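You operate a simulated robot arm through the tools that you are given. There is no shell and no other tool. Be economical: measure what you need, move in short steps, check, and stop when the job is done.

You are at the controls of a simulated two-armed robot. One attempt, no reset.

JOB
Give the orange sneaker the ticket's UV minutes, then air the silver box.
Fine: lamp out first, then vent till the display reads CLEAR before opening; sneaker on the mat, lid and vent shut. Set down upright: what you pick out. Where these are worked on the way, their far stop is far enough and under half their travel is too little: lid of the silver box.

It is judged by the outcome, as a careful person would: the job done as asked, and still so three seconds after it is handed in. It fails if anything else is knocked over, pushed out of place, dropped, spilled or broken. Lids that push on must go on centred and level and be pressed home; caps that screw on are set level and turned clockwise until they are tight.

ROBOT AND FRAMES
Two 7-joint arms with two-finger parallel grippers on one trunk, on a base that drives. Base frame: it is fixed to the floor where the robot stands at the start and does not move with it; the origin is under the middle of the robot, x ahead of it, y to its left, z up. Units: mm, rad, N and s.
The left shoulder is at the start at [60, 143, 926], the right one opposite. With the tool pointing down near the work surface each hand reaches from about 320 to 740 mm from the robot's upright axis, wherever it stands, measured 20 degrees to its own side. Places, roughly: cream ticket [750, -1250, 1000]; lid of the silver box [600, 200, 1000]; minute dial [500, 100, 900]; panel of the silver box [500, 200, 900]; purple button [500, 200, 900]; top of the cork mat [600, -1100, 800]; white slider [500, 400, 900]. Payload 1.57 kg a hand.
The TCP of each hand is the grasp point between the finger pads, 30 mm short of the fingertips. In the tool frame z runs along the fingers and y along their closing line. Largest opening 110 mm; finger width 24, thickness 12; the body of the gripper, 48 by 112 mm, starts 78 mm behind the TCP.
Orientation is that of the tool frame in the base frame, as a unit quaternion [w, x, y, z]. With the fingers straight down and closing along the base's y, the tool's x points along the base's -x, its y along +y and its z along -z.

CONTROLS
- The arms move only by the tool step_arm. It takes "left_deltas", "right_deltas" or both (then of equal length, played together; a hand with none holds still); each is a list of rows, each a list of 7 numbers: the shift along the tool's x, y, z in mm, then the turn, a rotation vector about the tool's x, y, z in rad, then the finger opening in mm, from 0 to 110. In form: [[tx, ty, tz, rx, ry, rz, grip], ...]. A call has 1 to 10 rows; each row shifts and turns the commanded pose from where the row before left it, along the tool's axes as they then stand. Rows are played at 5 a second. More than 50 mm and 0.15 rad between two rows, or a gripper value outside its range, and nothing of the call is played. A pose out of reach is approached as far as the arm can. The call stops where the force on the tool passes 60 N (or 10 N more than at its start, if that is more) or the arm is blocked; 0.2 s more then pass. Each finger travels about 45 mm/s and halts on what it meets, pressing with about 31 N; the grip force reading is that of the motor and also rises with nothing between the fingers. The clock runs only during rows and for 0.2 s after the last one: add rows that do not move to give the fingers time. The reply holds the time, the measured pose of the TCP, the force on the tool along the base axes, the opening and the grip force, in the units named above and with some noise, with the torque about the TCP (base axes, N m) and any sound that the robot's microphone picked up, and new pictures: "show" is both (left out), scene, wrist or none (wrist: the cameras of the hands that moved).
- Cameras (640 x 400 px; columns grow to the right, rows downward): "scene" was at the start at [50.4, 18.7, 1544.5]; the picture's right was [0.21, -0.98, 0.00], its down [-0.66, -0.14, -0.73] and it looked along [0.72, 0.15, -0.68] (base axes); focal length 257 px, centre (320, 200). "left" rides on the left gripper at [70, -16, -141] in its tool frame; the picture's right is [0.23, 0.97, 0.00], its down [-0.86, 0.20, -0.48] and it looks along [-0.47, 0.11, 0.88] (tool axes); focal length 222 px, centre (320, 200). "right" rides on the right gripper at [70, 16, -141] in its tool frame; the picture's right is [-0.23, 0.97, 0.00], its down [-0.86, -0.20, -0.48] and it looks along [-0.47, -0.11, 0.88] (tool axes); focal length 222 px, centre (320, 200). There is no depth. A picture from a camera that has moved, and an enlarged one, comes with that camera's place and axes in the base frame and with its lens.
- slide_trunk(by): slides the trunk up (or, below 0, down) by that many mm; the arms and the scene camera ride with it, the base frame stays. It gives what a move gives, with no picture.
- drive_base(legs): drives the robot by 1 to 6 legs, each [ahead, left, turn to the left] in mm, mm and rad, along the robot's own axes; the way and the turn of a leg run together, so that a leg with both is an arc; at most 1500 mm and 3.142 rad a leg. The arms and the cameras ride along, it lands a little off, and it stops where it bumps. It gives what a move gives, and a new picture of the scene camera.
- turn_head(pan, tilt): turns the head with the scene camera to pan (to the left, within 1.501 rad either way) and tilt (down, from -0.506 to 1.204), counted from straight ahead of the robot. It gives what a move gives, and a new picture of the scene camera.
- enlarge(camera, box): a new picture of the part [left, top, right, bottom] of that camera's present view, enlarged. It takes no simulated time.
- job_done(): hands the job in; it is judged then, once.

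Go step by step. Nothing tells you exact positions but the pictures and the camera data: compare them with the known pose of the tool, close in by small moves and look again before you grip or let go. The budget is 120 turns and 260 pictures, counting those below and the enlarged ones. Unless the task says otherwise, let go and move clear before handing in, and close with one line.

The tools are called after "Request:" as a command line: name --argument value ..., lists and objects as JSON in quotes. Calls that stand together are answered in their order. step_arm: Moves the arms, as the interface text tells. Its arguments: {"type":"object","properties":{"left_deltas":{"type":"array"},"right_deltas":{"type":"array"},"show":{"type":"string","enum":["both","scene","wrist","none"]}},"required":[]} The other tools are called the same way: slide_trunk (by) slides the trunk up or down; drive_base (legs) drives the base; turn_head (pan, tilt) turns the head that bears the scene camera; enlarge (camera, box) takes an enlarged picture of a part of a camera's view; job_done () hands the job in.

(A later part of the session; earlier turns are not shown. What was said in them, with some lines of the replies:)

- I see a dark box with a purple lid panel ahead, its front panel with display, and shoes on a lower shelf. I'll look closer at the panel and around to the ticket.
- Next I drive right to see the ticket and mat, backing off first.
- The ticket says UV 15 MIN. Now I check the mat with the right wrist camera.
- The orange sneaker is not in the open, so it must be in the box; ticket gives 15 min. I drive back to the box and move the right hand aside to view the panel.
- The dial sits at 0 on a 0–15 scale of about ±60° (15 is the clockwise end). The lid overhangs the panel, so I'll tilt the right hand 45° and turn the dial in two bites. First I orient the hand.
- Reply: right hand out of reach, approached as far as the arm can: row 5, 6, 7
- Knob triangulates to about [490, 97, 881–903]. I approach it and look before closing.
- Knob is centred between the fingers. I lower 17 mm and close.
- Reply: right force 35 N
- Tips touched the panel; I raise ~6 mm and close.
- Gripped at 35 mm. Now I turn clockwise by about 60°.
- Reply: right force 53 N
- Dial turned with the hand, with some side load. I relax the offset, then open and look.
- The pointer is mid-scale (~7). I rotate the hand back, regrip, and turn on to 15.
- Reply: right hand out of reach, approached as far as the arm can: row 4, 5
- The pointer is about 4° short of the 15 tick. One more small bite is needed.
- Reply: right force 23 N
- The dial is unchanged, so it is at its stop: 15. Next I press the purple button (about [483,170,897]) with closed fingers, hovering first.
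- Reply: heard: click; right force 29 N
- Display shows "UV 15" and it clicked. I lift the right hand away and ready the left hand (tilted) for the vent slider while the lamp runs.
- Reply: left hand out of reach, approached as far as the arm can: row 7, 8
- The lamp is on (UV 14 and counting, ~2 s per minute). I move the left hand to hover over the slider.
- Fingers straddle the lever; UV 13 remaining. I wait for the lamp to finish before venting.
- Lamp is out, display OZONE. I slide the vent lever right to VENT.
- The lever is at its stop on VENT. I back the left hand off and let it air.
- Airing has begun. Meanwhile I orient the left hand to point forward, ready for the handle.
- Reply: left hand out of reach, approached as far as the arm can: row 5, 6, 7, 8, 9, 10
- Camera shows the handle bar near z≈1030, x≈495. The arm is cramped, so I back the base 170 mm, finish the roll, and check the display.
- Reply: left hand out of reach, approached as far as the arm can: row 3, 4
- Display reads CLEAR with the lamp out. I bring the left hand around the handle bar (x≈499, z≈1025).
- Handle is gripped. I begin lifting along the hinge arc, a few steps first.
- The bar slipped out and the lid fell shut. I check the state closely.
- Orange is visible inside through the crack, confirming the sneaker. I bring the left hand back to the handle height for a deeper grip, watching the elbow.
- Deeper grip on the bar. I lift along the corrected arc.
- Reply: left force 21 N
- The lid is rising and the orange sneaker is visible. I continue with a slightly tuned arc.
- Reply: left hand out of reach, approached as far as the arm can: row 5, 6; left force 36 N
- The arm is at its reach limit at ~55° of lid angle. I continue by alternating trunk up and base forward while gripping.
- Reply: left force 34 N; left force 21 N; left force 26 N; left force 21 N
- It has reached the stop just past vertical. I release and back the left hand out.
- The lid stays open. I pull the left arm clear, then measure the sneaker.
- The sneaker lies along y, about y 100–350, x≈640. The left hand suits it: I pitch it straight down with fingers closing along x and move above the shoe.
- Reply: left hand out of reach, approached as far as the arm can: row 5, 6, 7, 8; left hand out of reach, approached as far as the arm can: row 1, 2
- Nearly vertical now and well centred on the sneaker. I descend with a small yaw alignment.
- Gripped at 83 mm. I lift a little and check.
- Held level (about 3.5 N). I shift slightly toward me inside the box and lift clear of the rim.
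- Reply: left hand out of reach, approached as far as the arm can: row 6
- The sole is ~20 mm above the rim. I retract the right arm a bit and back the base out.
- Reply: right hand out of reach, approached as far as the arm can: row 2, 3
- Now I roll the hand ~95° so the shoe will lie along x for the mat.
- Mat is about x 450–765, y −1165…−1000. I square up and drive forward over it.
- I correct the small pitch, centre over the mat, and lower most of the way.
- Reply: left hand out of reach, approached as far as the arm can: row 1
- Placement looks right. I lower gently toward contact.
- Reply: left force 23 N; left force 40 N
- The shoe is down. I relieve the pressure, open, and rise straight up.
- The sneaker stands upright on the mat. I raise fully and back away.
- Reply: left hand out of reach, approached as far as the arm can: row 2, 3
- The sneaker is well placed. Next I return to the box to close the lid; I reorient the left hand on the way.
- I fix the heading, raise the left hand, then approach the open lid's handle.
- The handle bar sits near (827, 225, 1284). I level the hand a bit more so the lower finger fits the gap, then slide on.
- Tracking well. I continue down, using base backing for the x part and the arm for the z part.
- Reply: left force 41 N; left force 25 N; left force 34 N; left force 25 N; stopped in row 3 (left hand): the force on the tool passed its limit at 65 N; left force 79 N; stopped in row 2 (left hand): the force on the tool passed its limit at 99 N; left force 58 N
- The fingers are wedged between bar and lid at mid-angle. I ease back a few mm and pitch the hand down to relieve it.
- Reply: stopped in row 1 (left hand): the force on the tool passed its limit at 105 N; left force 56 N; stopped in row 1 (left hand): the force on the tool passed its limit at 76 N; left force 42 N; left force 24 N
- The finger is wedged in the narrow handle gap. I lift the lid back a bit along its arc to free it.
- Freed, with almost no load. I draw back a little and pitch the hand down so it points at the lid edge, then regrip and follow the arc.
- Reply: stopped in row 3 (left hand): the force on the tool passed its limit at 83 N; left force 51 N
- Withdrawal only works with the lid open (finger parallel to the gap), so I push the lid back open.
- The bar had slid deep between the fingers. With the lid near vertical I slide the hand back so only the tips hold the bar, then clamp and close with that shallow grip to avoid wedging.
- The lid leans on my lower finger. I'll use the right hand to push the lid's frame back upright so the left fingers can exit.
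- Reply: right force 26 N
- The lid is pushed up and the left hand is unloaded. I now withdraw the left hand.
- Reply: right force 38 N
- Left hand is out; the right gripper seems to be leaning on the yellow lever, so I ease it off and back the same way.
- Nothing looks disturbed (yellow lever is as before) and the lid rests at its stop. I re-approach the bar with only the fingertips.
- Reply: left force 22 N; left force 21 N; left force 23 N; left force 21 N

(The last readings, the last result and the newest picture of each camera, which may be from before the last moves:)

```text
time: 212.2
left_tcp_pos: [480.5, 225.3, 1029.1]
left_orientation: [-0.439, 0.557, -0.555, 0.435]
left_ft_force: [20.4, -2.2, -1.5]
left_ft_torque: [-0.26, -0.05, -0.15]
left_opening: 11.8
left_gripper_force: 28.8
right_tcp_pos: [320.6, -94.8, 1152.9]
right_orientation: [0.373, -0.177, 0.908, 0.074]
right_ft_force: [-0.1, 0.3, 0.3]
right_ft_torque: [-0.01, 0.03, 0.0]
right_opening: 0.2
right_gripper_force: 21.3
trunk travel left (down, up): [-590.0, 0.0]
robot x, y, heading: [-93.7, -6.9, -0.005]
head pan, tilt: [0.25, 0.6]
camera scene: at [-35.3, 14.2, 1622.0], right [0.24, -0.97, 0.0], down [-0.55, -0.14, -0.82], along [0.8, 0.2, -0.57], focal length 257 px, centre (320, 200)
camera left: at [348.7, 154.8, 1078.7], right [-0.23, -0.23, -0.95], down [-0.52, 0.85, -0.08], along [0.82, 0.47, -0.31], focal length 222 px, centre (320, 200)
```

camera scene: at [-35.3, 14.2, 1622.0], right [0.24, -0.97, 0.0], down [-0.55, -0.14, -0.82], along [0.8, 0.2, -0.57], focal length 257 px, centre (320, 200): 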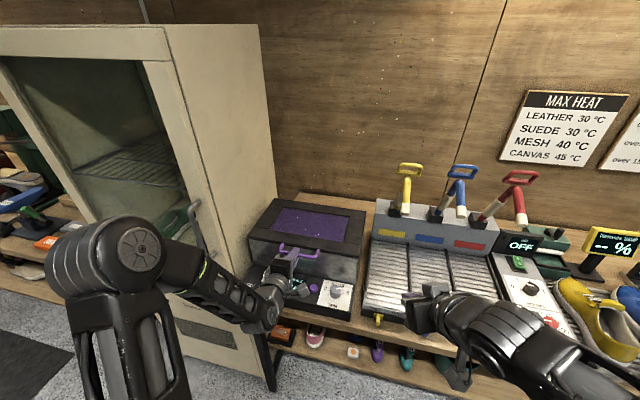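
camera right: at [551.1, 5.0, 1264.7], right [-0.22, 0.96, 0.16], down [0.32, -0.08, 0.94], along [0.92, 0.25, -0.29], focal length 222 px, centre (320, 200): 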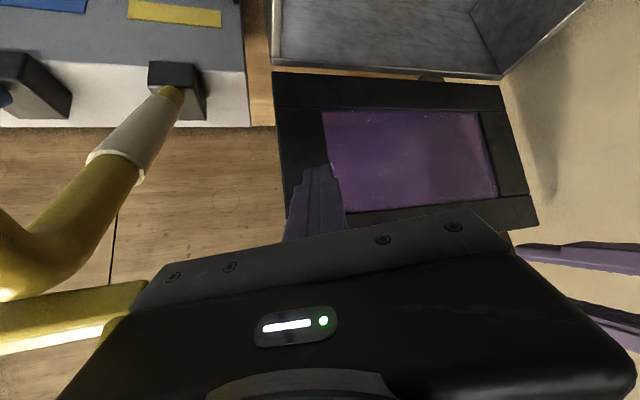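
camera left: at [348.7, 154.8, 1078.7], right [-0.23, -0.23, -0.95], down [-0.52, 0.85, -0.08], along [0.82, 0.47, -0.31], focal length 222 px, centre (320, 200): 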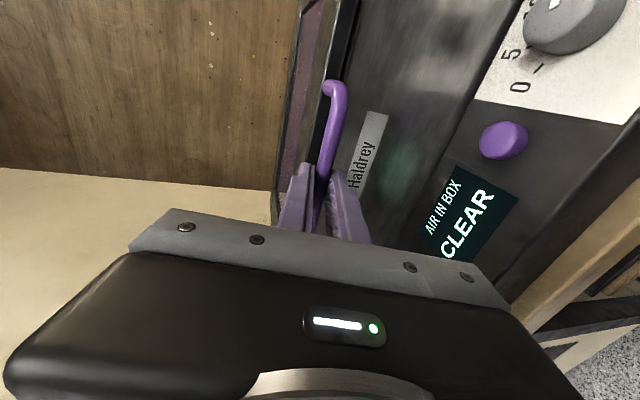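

The lid is down. I release and withdraw the left hand.

Request:
step_arm --left_deltas '[[0, 0, 3, 0, 0, 0, 12], [0, 0, 0, 0, 0, 0, 36], [0, 0, 0, 0, 0, 0, 36], [0, 0, 0, 0, 0, 0, 36], [0, 0, -25, 0, 0, 0, 36], [0, 0, -35, 0, 0, 0, 36], [0, 0, -30, 0, 0, 0, 36]]' --show "scene"

Request:
enlarge --camera "scene" --box '[230, 170, 390, 330]'

```text
time: 213.8
left_tcp_pos: [450.1, 231.1, 1040.8]
left_orientation: [-0.439, 0.558, -0.554, 0.435]
left_ft_force: [-0.7, -0.5, -0.4]
left_ft_torque: [-0.02, 0.03, 0.01]
left_opening: 36.1
left_gripper_force: 0.1
left hand out of reach, approached as far as the arm can: row 6, 7
right_tcp_pos: [317.6, -93.5, 1152.6]
right_orientation: [0.373, -0.178, 0.907, 0.075]
right_ft_force: [-0.2, 0.2, -0.4]
right_ft_torque: [0.0, -0.01, 0.0]
right_opening: 0.0
right_gripper_force: 21.0
trunk travel left (down, up): [-590.0, 0.0]
robot x, y, heading: [-97.4, -7.2, -0.004]
head pan, tilt: [0.25, 0.6]
camera scene: at [-39.7, 14.7, 1622.1], right [0.24, -0.97, 0.0], down [-0.55, -0.14, -0.83], along [0.8, 0.2, -0.56], focal length 257 px, centre (320, 200)
```

scene: 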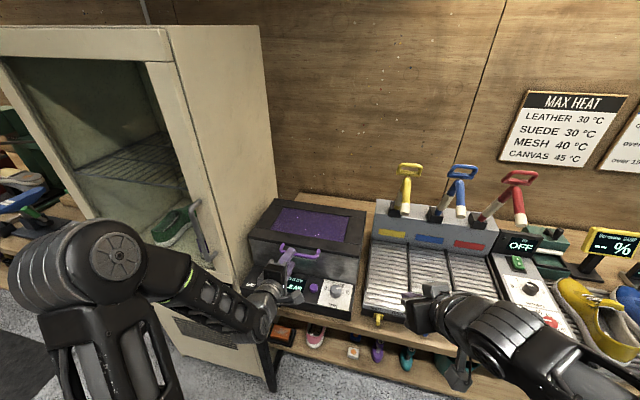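

```text
2.50 times, centred on (310, 250) of scene
camera zoom: at [-39.7, 14.7, 1622.1], right [0.24, -0.97, 0.0], down [-0.55, -0.14, -0.83], along [0.8, 0.2, -0.56], focal length 642 px, centre (345, 75)
```

zoom: 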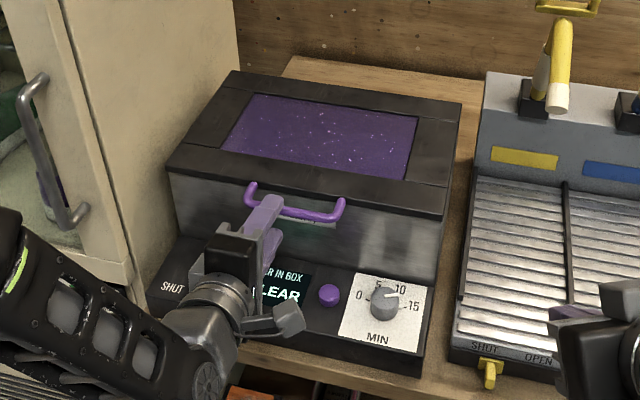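

Lid is closed. I back off a little and pitch the left hand to push the vent slider back to SHUT.

Request:
drive_base --legs '[[-95, 0, 0]]'

Request:
step_arm --left_deltas '[[0, 0, 0, -0.1, 0, 0, 20], [0, 0, 0, -0.1, 0, 0, 0], [0, 0, 0, -0.1, 0, 0, 0], [0, 0, 0, -0.1, 0, 0, 0], [0, 0, 0, -0.1, 0, 0, 0], [-15, -2, 34, 0, 0, 0, 0], [-15, -2, 34, 0, 0, 0, 0], [-15, -2, 34, 0, 0, 0, 0]]' --show "both"

```text
time: 214.9
left_tcp_pos: [354.5, 230.8, 1040.5]
left_orientation: [-0.439, 0.557, -0.555, 0.435]
left_ft_force: [0.3, -0.3, 0.4]
left_ft_torque: [-0.02, 0.0, 0.01]
left_opening: 35.9
left_gripper_force: 0.2
right_tcp_pos: [221.4, -93.2, 1155.0]
right_orientation: [0.374, -0.177, 0.907, 0.074]
right_ft_force: [-0.6, 0.0, 0.5]
right_ft_torque: [-0.01, -0.06, 0.0]
right_opening: 0.0
right_gripper_force: 21.9
trunk travel left (down, up): [-590.0, 0.0]
robot x, y, heading: [-186.7, -9.1, -0.009]
head pan, tilt: [0.25, 0.6]
camera scene: at [-135.8, 14.9, 1622.2], right [0.24, -0.97, 0.0], down [-0.55, -0.14, -0.83], along [0.8, 0.2, -0.56], focal length 257 px, centre (320, 200)
```

scene: 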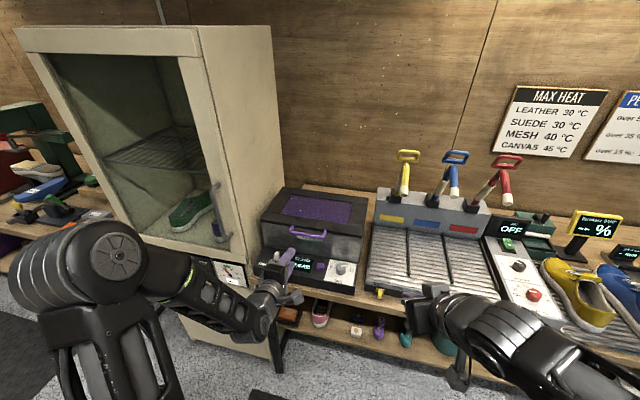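

```text
time: 216.7
left_tcp_pos: [436.3, 276.6, 973.1]
left_orientation: [-0.286, 0.649, -0.645, 0.285]
left_ft_force: [1.1, -0.1, 0.0]
left_ft_torque: [-0.04, -0.02, 0.0]
left_opening: 0.0
left_gripper_force: 21.3
right_tcp_pos: [222.8, -93.0, 1153.3]
right_orientation: [0.374, -0.178, 0.907, 0.075]
right_ft_force: [-0.4, 0.1, 1.0]
right_ft_torque: [0.01, 0.0, 0.02]
right_opening: 0.2
right_gripper_force: 21.7
trunk travel left (down, up): [-590.0, 0.0]
robot x, y, heading: [-185.9, -3.9, -0.008]
head pan, tilt: [0.25, 0.6]
camera scene: at [-132.6, 15.7, 1622.0], right [0.24, -0.97, 0.0], down [-0.55, -0.14, -0.82], along [0.8, 0.2, -0.57], focal length 257 px, centre (320, 200)
camera left: at [344.3, 207.0, 1082.1], right [-0.66, -0.23, -0.72], down [-0.49, 0.85, 0.18], along [0.57, 0.47, -0.67], focal length 222 px, centre (320, 200)
```

scene: 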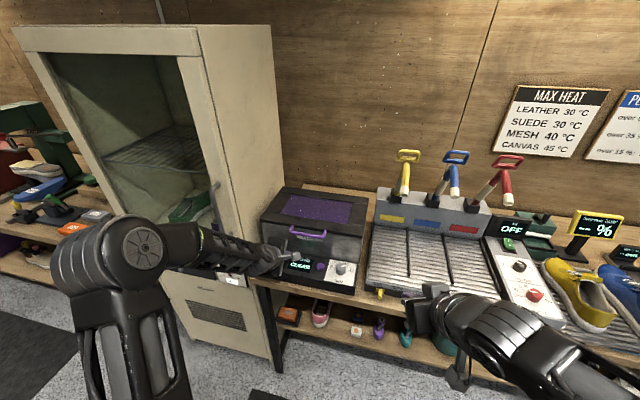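
left: 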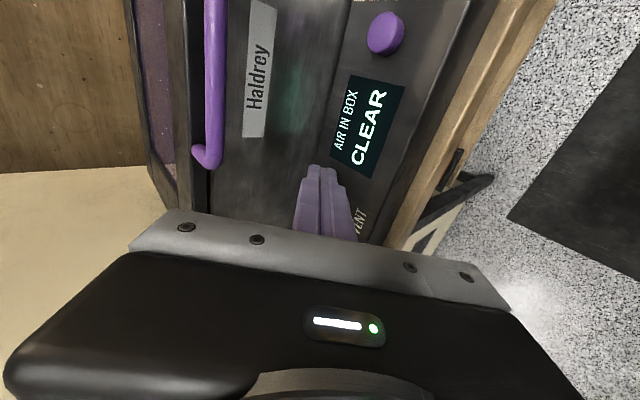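

Request:
step_arm --left_deltas '[[-8, 5, 27, 0, 0, 0, 0], [-7, 10, 24, 0, 0, 0, 0]]' --show "wrist"

Request:
enlarge --camera "scene" --box '[240, 180, 380, 300]'

```text
time: 217.3
left_tcp_pos: [463.7, 291.8, 929.1]
left_orientation: [-0.287, 0.648, -0.645, 0.285]
left_ft_force: [0.0, 0.4, -0.7]
left_ft_torque: [0.03, 0.01, -0.01]
left_opening: 0.0
left_gripper_force: 21.3
right_tcp_pos: [222.5, -94.4, 1154.6]
right_orientation: [0.374, -0.177, 0.907, 0.074]
right_ft_force: [0.9, -0.1, 0.0]
right_ft_torque: [0.03, 0.02, -0.01]
right_opening: 0.0
right_gripper_force: 21.0
trunk travel left (down, up): [-590.0, 0.0]
robot x, y, heading: [-187.5, -8.7, -0.003]
head pan, tilt: [0.25, 0.6]
camera left: at [369.8, 221.8, 1037.1], right [-0.65, -0.23, -0.72], down [-0.49, 0.85, 0.18], along [0.57, 0.47, -0.67], focal length 222 px, centre (320, 200)
```

left: 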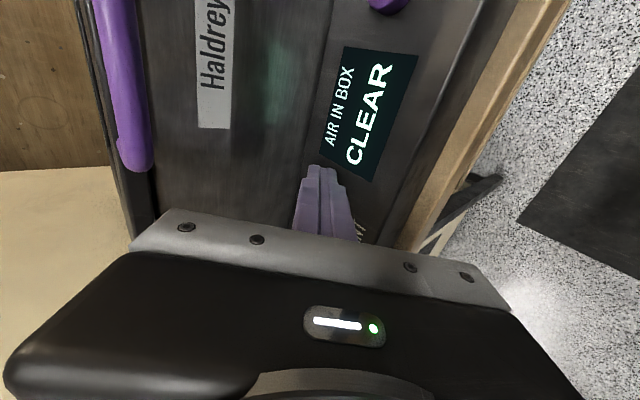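

```text
3.33 times, centred on (310, 240) of scene
camera zoom: at [-133.9, 15.1, 1622.1], right [0.24, -0.97, 0.0], down [-0.55, -0.14, -0.83], along [0.8, 0.2, -0.56], focal length 856 px, centre (353, 67)
```

zoom: 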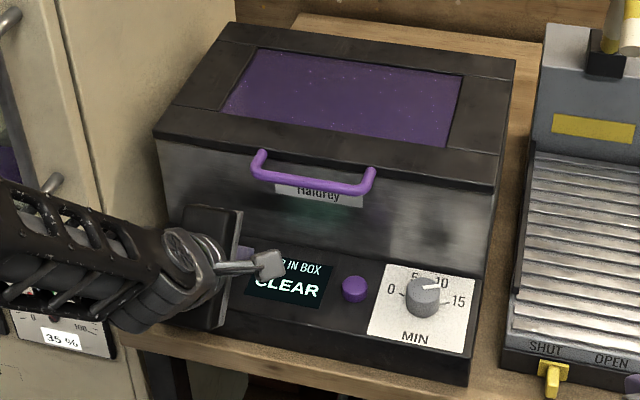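

Request:
step_arm --left_deltas '[[0, 3, 3, 0, 0, 0, 0], [-12, 0, 0, 0, 0, 0, 0], [-12, 0, 0, 0, 0, 0, 0], [-12, 0, 0, 0, 0, 0, 0], [-10, 0, 0, 0, 0, 0, 0], [-8, 0, 0, 0, 0, 0, 0], [-6, 0, 0, 0, 0, 0, 0]]' --show "wrist"

```text
time: 218.9
left_tcp_pos: [463.4, 352.4, 926.3]
left_orientation: [-0.287, 0.648, -0.645, 0.285]
left_ft_force: [0.7, 0.4, 0.5]
left_ft_torque: [-0.01, -0.02, -0.02]
left_opening: 0.0
left_gripper_force: 21.2
right_tcp_pos: [223.3, -94.3, 1154.4]
right_orientation: [0.374, -0.176, 0.907, 0.073]
right_ft_force: [-1.3, 0.0, -0.3]
right_ft_torque: [0.0, 0.03, 0.01]
right_opening: 0.1
right_gripper_force: 21.6
trunk travel left (down, up): [-590.0, 0.0]
robot x, y, heading: [-189.4, -10.7, -0.004]
head pan, tilt: [0.25, 0.6]
camera left: at [370.7, 281.7, 1033.8], right [-0.65, -0.23, -0.72], down [-0.49, 0.85, 0.18], along [0.57, 0.47, -0.67], focal length 222 px, centre (320, 200)
```

left: 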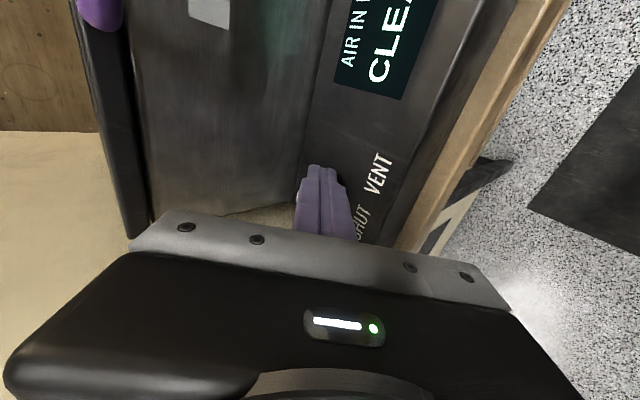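

Request:
step_arm --left_deltas '[[-5, 0, 0, 0, 0, 0, 0], [-4, 0, 0, 0, 0, 0, 0], [-4, 0, 0, 0, 0, 0, 0]]' --show "none"

Request:
enlarge --camera "left" --box '[220, 100, 460, 260]'

```text
time: 219.7
left_tcp_pos: [462.4, 358.9, 926.3]
left_orientation: [0.286, -0.646, 0.648, -0.285]
left_ft_force: [-4.9, -17.8, 2.0]
left_ft_torque: [-0.1, -0.07, -0.03]
left_opening: 0.0
left_gripper_force: 21.1
right_tcp_pos: [222.0, -95.7, 1155.4]
right_orientation: [0.374, -0.176, 0.907, 0.074]
right_ft_force: [-0.5, -0.3, 0.5]
right_ft_torque: [0.02, -0.01, -0.01]
right_opening: 0.0
right_gripper_force: 21.5
trunk travel left (down, up): [-590.0, 0.0]
robot x, y, heading: [-186.7, -10.0, -0.009]
head pan, tilt: [0.25, 0.6]
```

```text
2.50 times, centred on (340, 180) of left
camera zoom: at [370.0, 289.6, 1033.7], right [-0.66, -0.23, -0.72], down [-0.49, 0.86, 0.18], along [0.58, 0.46, -0.67], focal length 555 px, centre (270, 250)
```

zoom: 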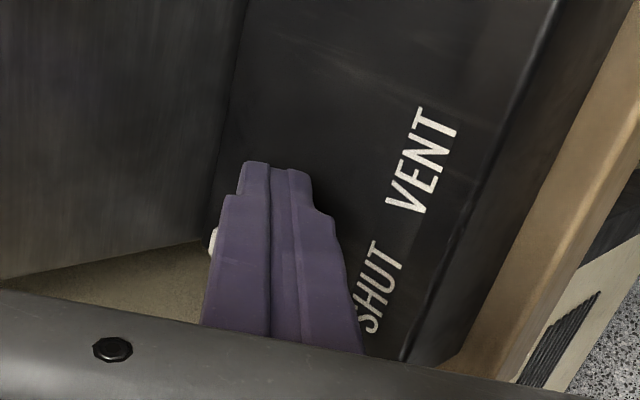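

The lever met its stop at SHUT. I back the hand away and check.

Request:
step_arm --left_deltas '[[10, 0, 0, 0, 0, 0, 0], [10, -10, -10, 0, 0, 0, 0], [10, -20, -30, 0, 0, 0, 0], [10, -10, -35, 0, 0, 0, 0]]' --show "none"

Request:
drive_base --legs '[[-150, 0, 0]]'

Request:
enlarge --camera "scene" --box '[240, 130, 400, 270]'

```text
time: 220.7
left_tcp_pos: [433.8, 325.1, 1007.6]
left_orientation: [-0.288, 0.648, -0.645, 0.284]
left_ft_force: [-0.6, -0.2, 0.0]
left_ft_torque: [-0.01, -0.06, -0.01]
left_opening: 0.0
left_gripper_force: 21.1
right_tcp_pos: [222.2, -94.4, 1154.1]
right_orientation: [0.373, -0.177, 0.908, 0.074]
right_ft_force: [-0.5, 0.7, 0.3]
right_ft_torque: [0.03, 0.03, 0.01]
right_opening: 0.0
right_gripper_force: 21.8
trunk travel left (down, up): [-590.0, 0.0]
robot x, y, heading: [-190.4, -4.6, -0.006]
head pan, tilt: [0.25, 0.6]
```

```text
time: 222.1
left_tcp_pos: [283.0, 326.5, 1007.3]
left_orientation: [-0.287, 0.648, -0.646, 0.284]
left_ft_force: [-0.7, -0.4, 0.3]
left_ft_torque: [-0.02, 0.01, 0.0]
left_opening: 0.0
left_gripper_force: 21.1
right_tcp_pos: [70.7, -93.1, 1156.1]
right_orientation: [0.374, -0.176, 0.908, 0.074]
right_ft_force: [-0.2, 0.4, 0.1]
right_ft_torque: [-0.02, -0.04, -0.02]
right_opening: 0.0
right_gripper_force: 21.1
trunk travel left (down, up): [-590.0, 0.0]
robot x, y, heading: [-341.4, -9.7, -0.004]
head pan, tilt: [0.25, 0.6]
camera scene: at [-286.0, 15.8, 1622.2], right [0.24, -0.97, 0.0], down [-0.55, -0.14, -0.83], along [0.8, 0.2, -0.56], focal length 257 px, centre (320, 200)
```

scene: 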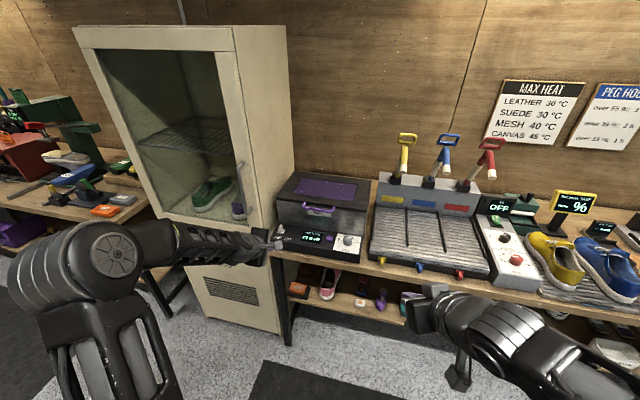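

```text
2.86 times, centred on (320, 200) of scene
camera zoom: at [-286.0, 15.8, 1622.2], right [0.24, -0.97, 0.0], down [-0.55, -0.14, -0.83], along [0.8, 0.2, -0.56], focal length 733 px, centre (320, 200)
```

zoom: 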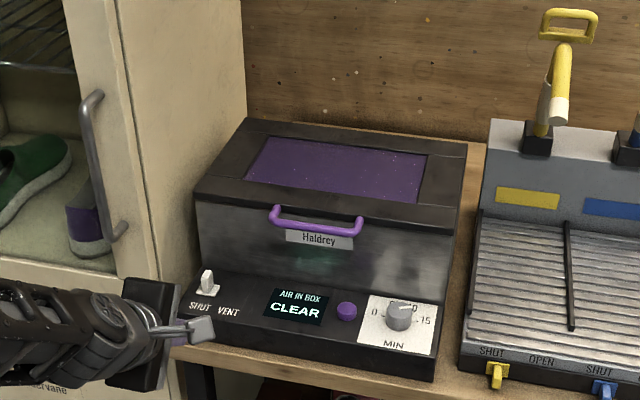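

Lid shut, vent SHUT, CLEAR. A final look at the sneaker on the mat.

Request:
turn_head --pan -0.75 --tilt 0.45

Request:
enlarge --camera "scene" --box '[200, 120, 440, 270]'

```text
time: 223.4
left_tcp_pos: [284.3, 326.8, 1006.2]
left_orientation: [-0.288, 0.649, -0.644, 0.285]
left_ft_force: [-0.4, 0.2, 0.0]
left_ft_torque: [-0.01, 0.02, 0.01]
left_opening: 0.0
left_gripper_force: 20.9
right_tcp_pos: [72.4, -92.8, 1153.9]
right_orientation: [0.373, -0.177, 0.908, 0.074]
right_ft_force: [0.9, 0.8, 0.5]
right_ft_torque: [0.0, -0.01, 0.01]
right_opening: 0.0
right_gripper_force: 21.3
trunk travel left (down, up): [-590.0, 0.0]
robot x, y, heading: [-335.8, -7.1, -0.007]
head pan, tilt: [-0.75, 0.45]
camera scene: at [-303.0, -68.5, 1635.6], right [-0.69, -0.73, 0.0], down [-0.32, 0.3, -0.9], along [0.66, -0.62, -0.44], focal length 257 px, centre (320, 200)
```

scene: 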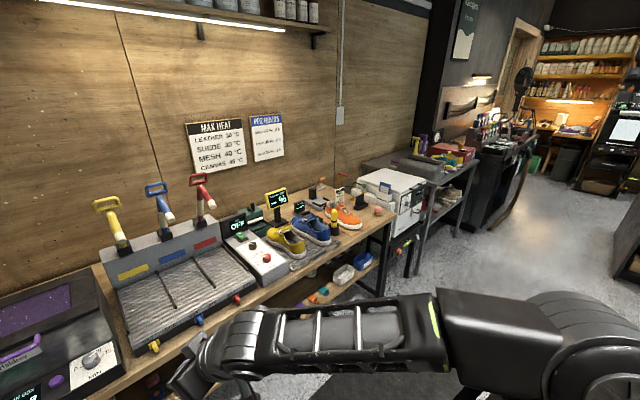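

```text
2.67 times, centred on (320, 195) of scene
camera zoom: at [-303.0, -68.5, 1635.6], right [-0.69, -0.73, 0.0], down [-0.32, 0.3, -0.9], along [0.66, -0.62, -0.44], focal length 684 px, centre (320, 213)
```

zoom: 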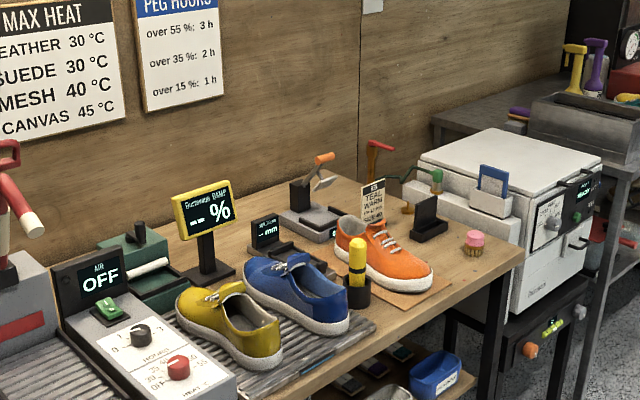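

The sneaker stands upright on the mat, the lid and vent are shut, and both hands are clear, so I'm handing in.

Request:
job_done

```text
The job is handed in.
```

The orange sneaker had its 15 UV minutes, and I vented the box until the display read CLEAR before opening it. The sneaker is upright on the cork mat, and the silver box's lid and vent are shut. While opening the lid my grip slipped once and it dropped shut. While closing it my fingers jammed in the handle and the right gripper leaned on the yellow lever. Nothing looked moved or damaged afterwards.
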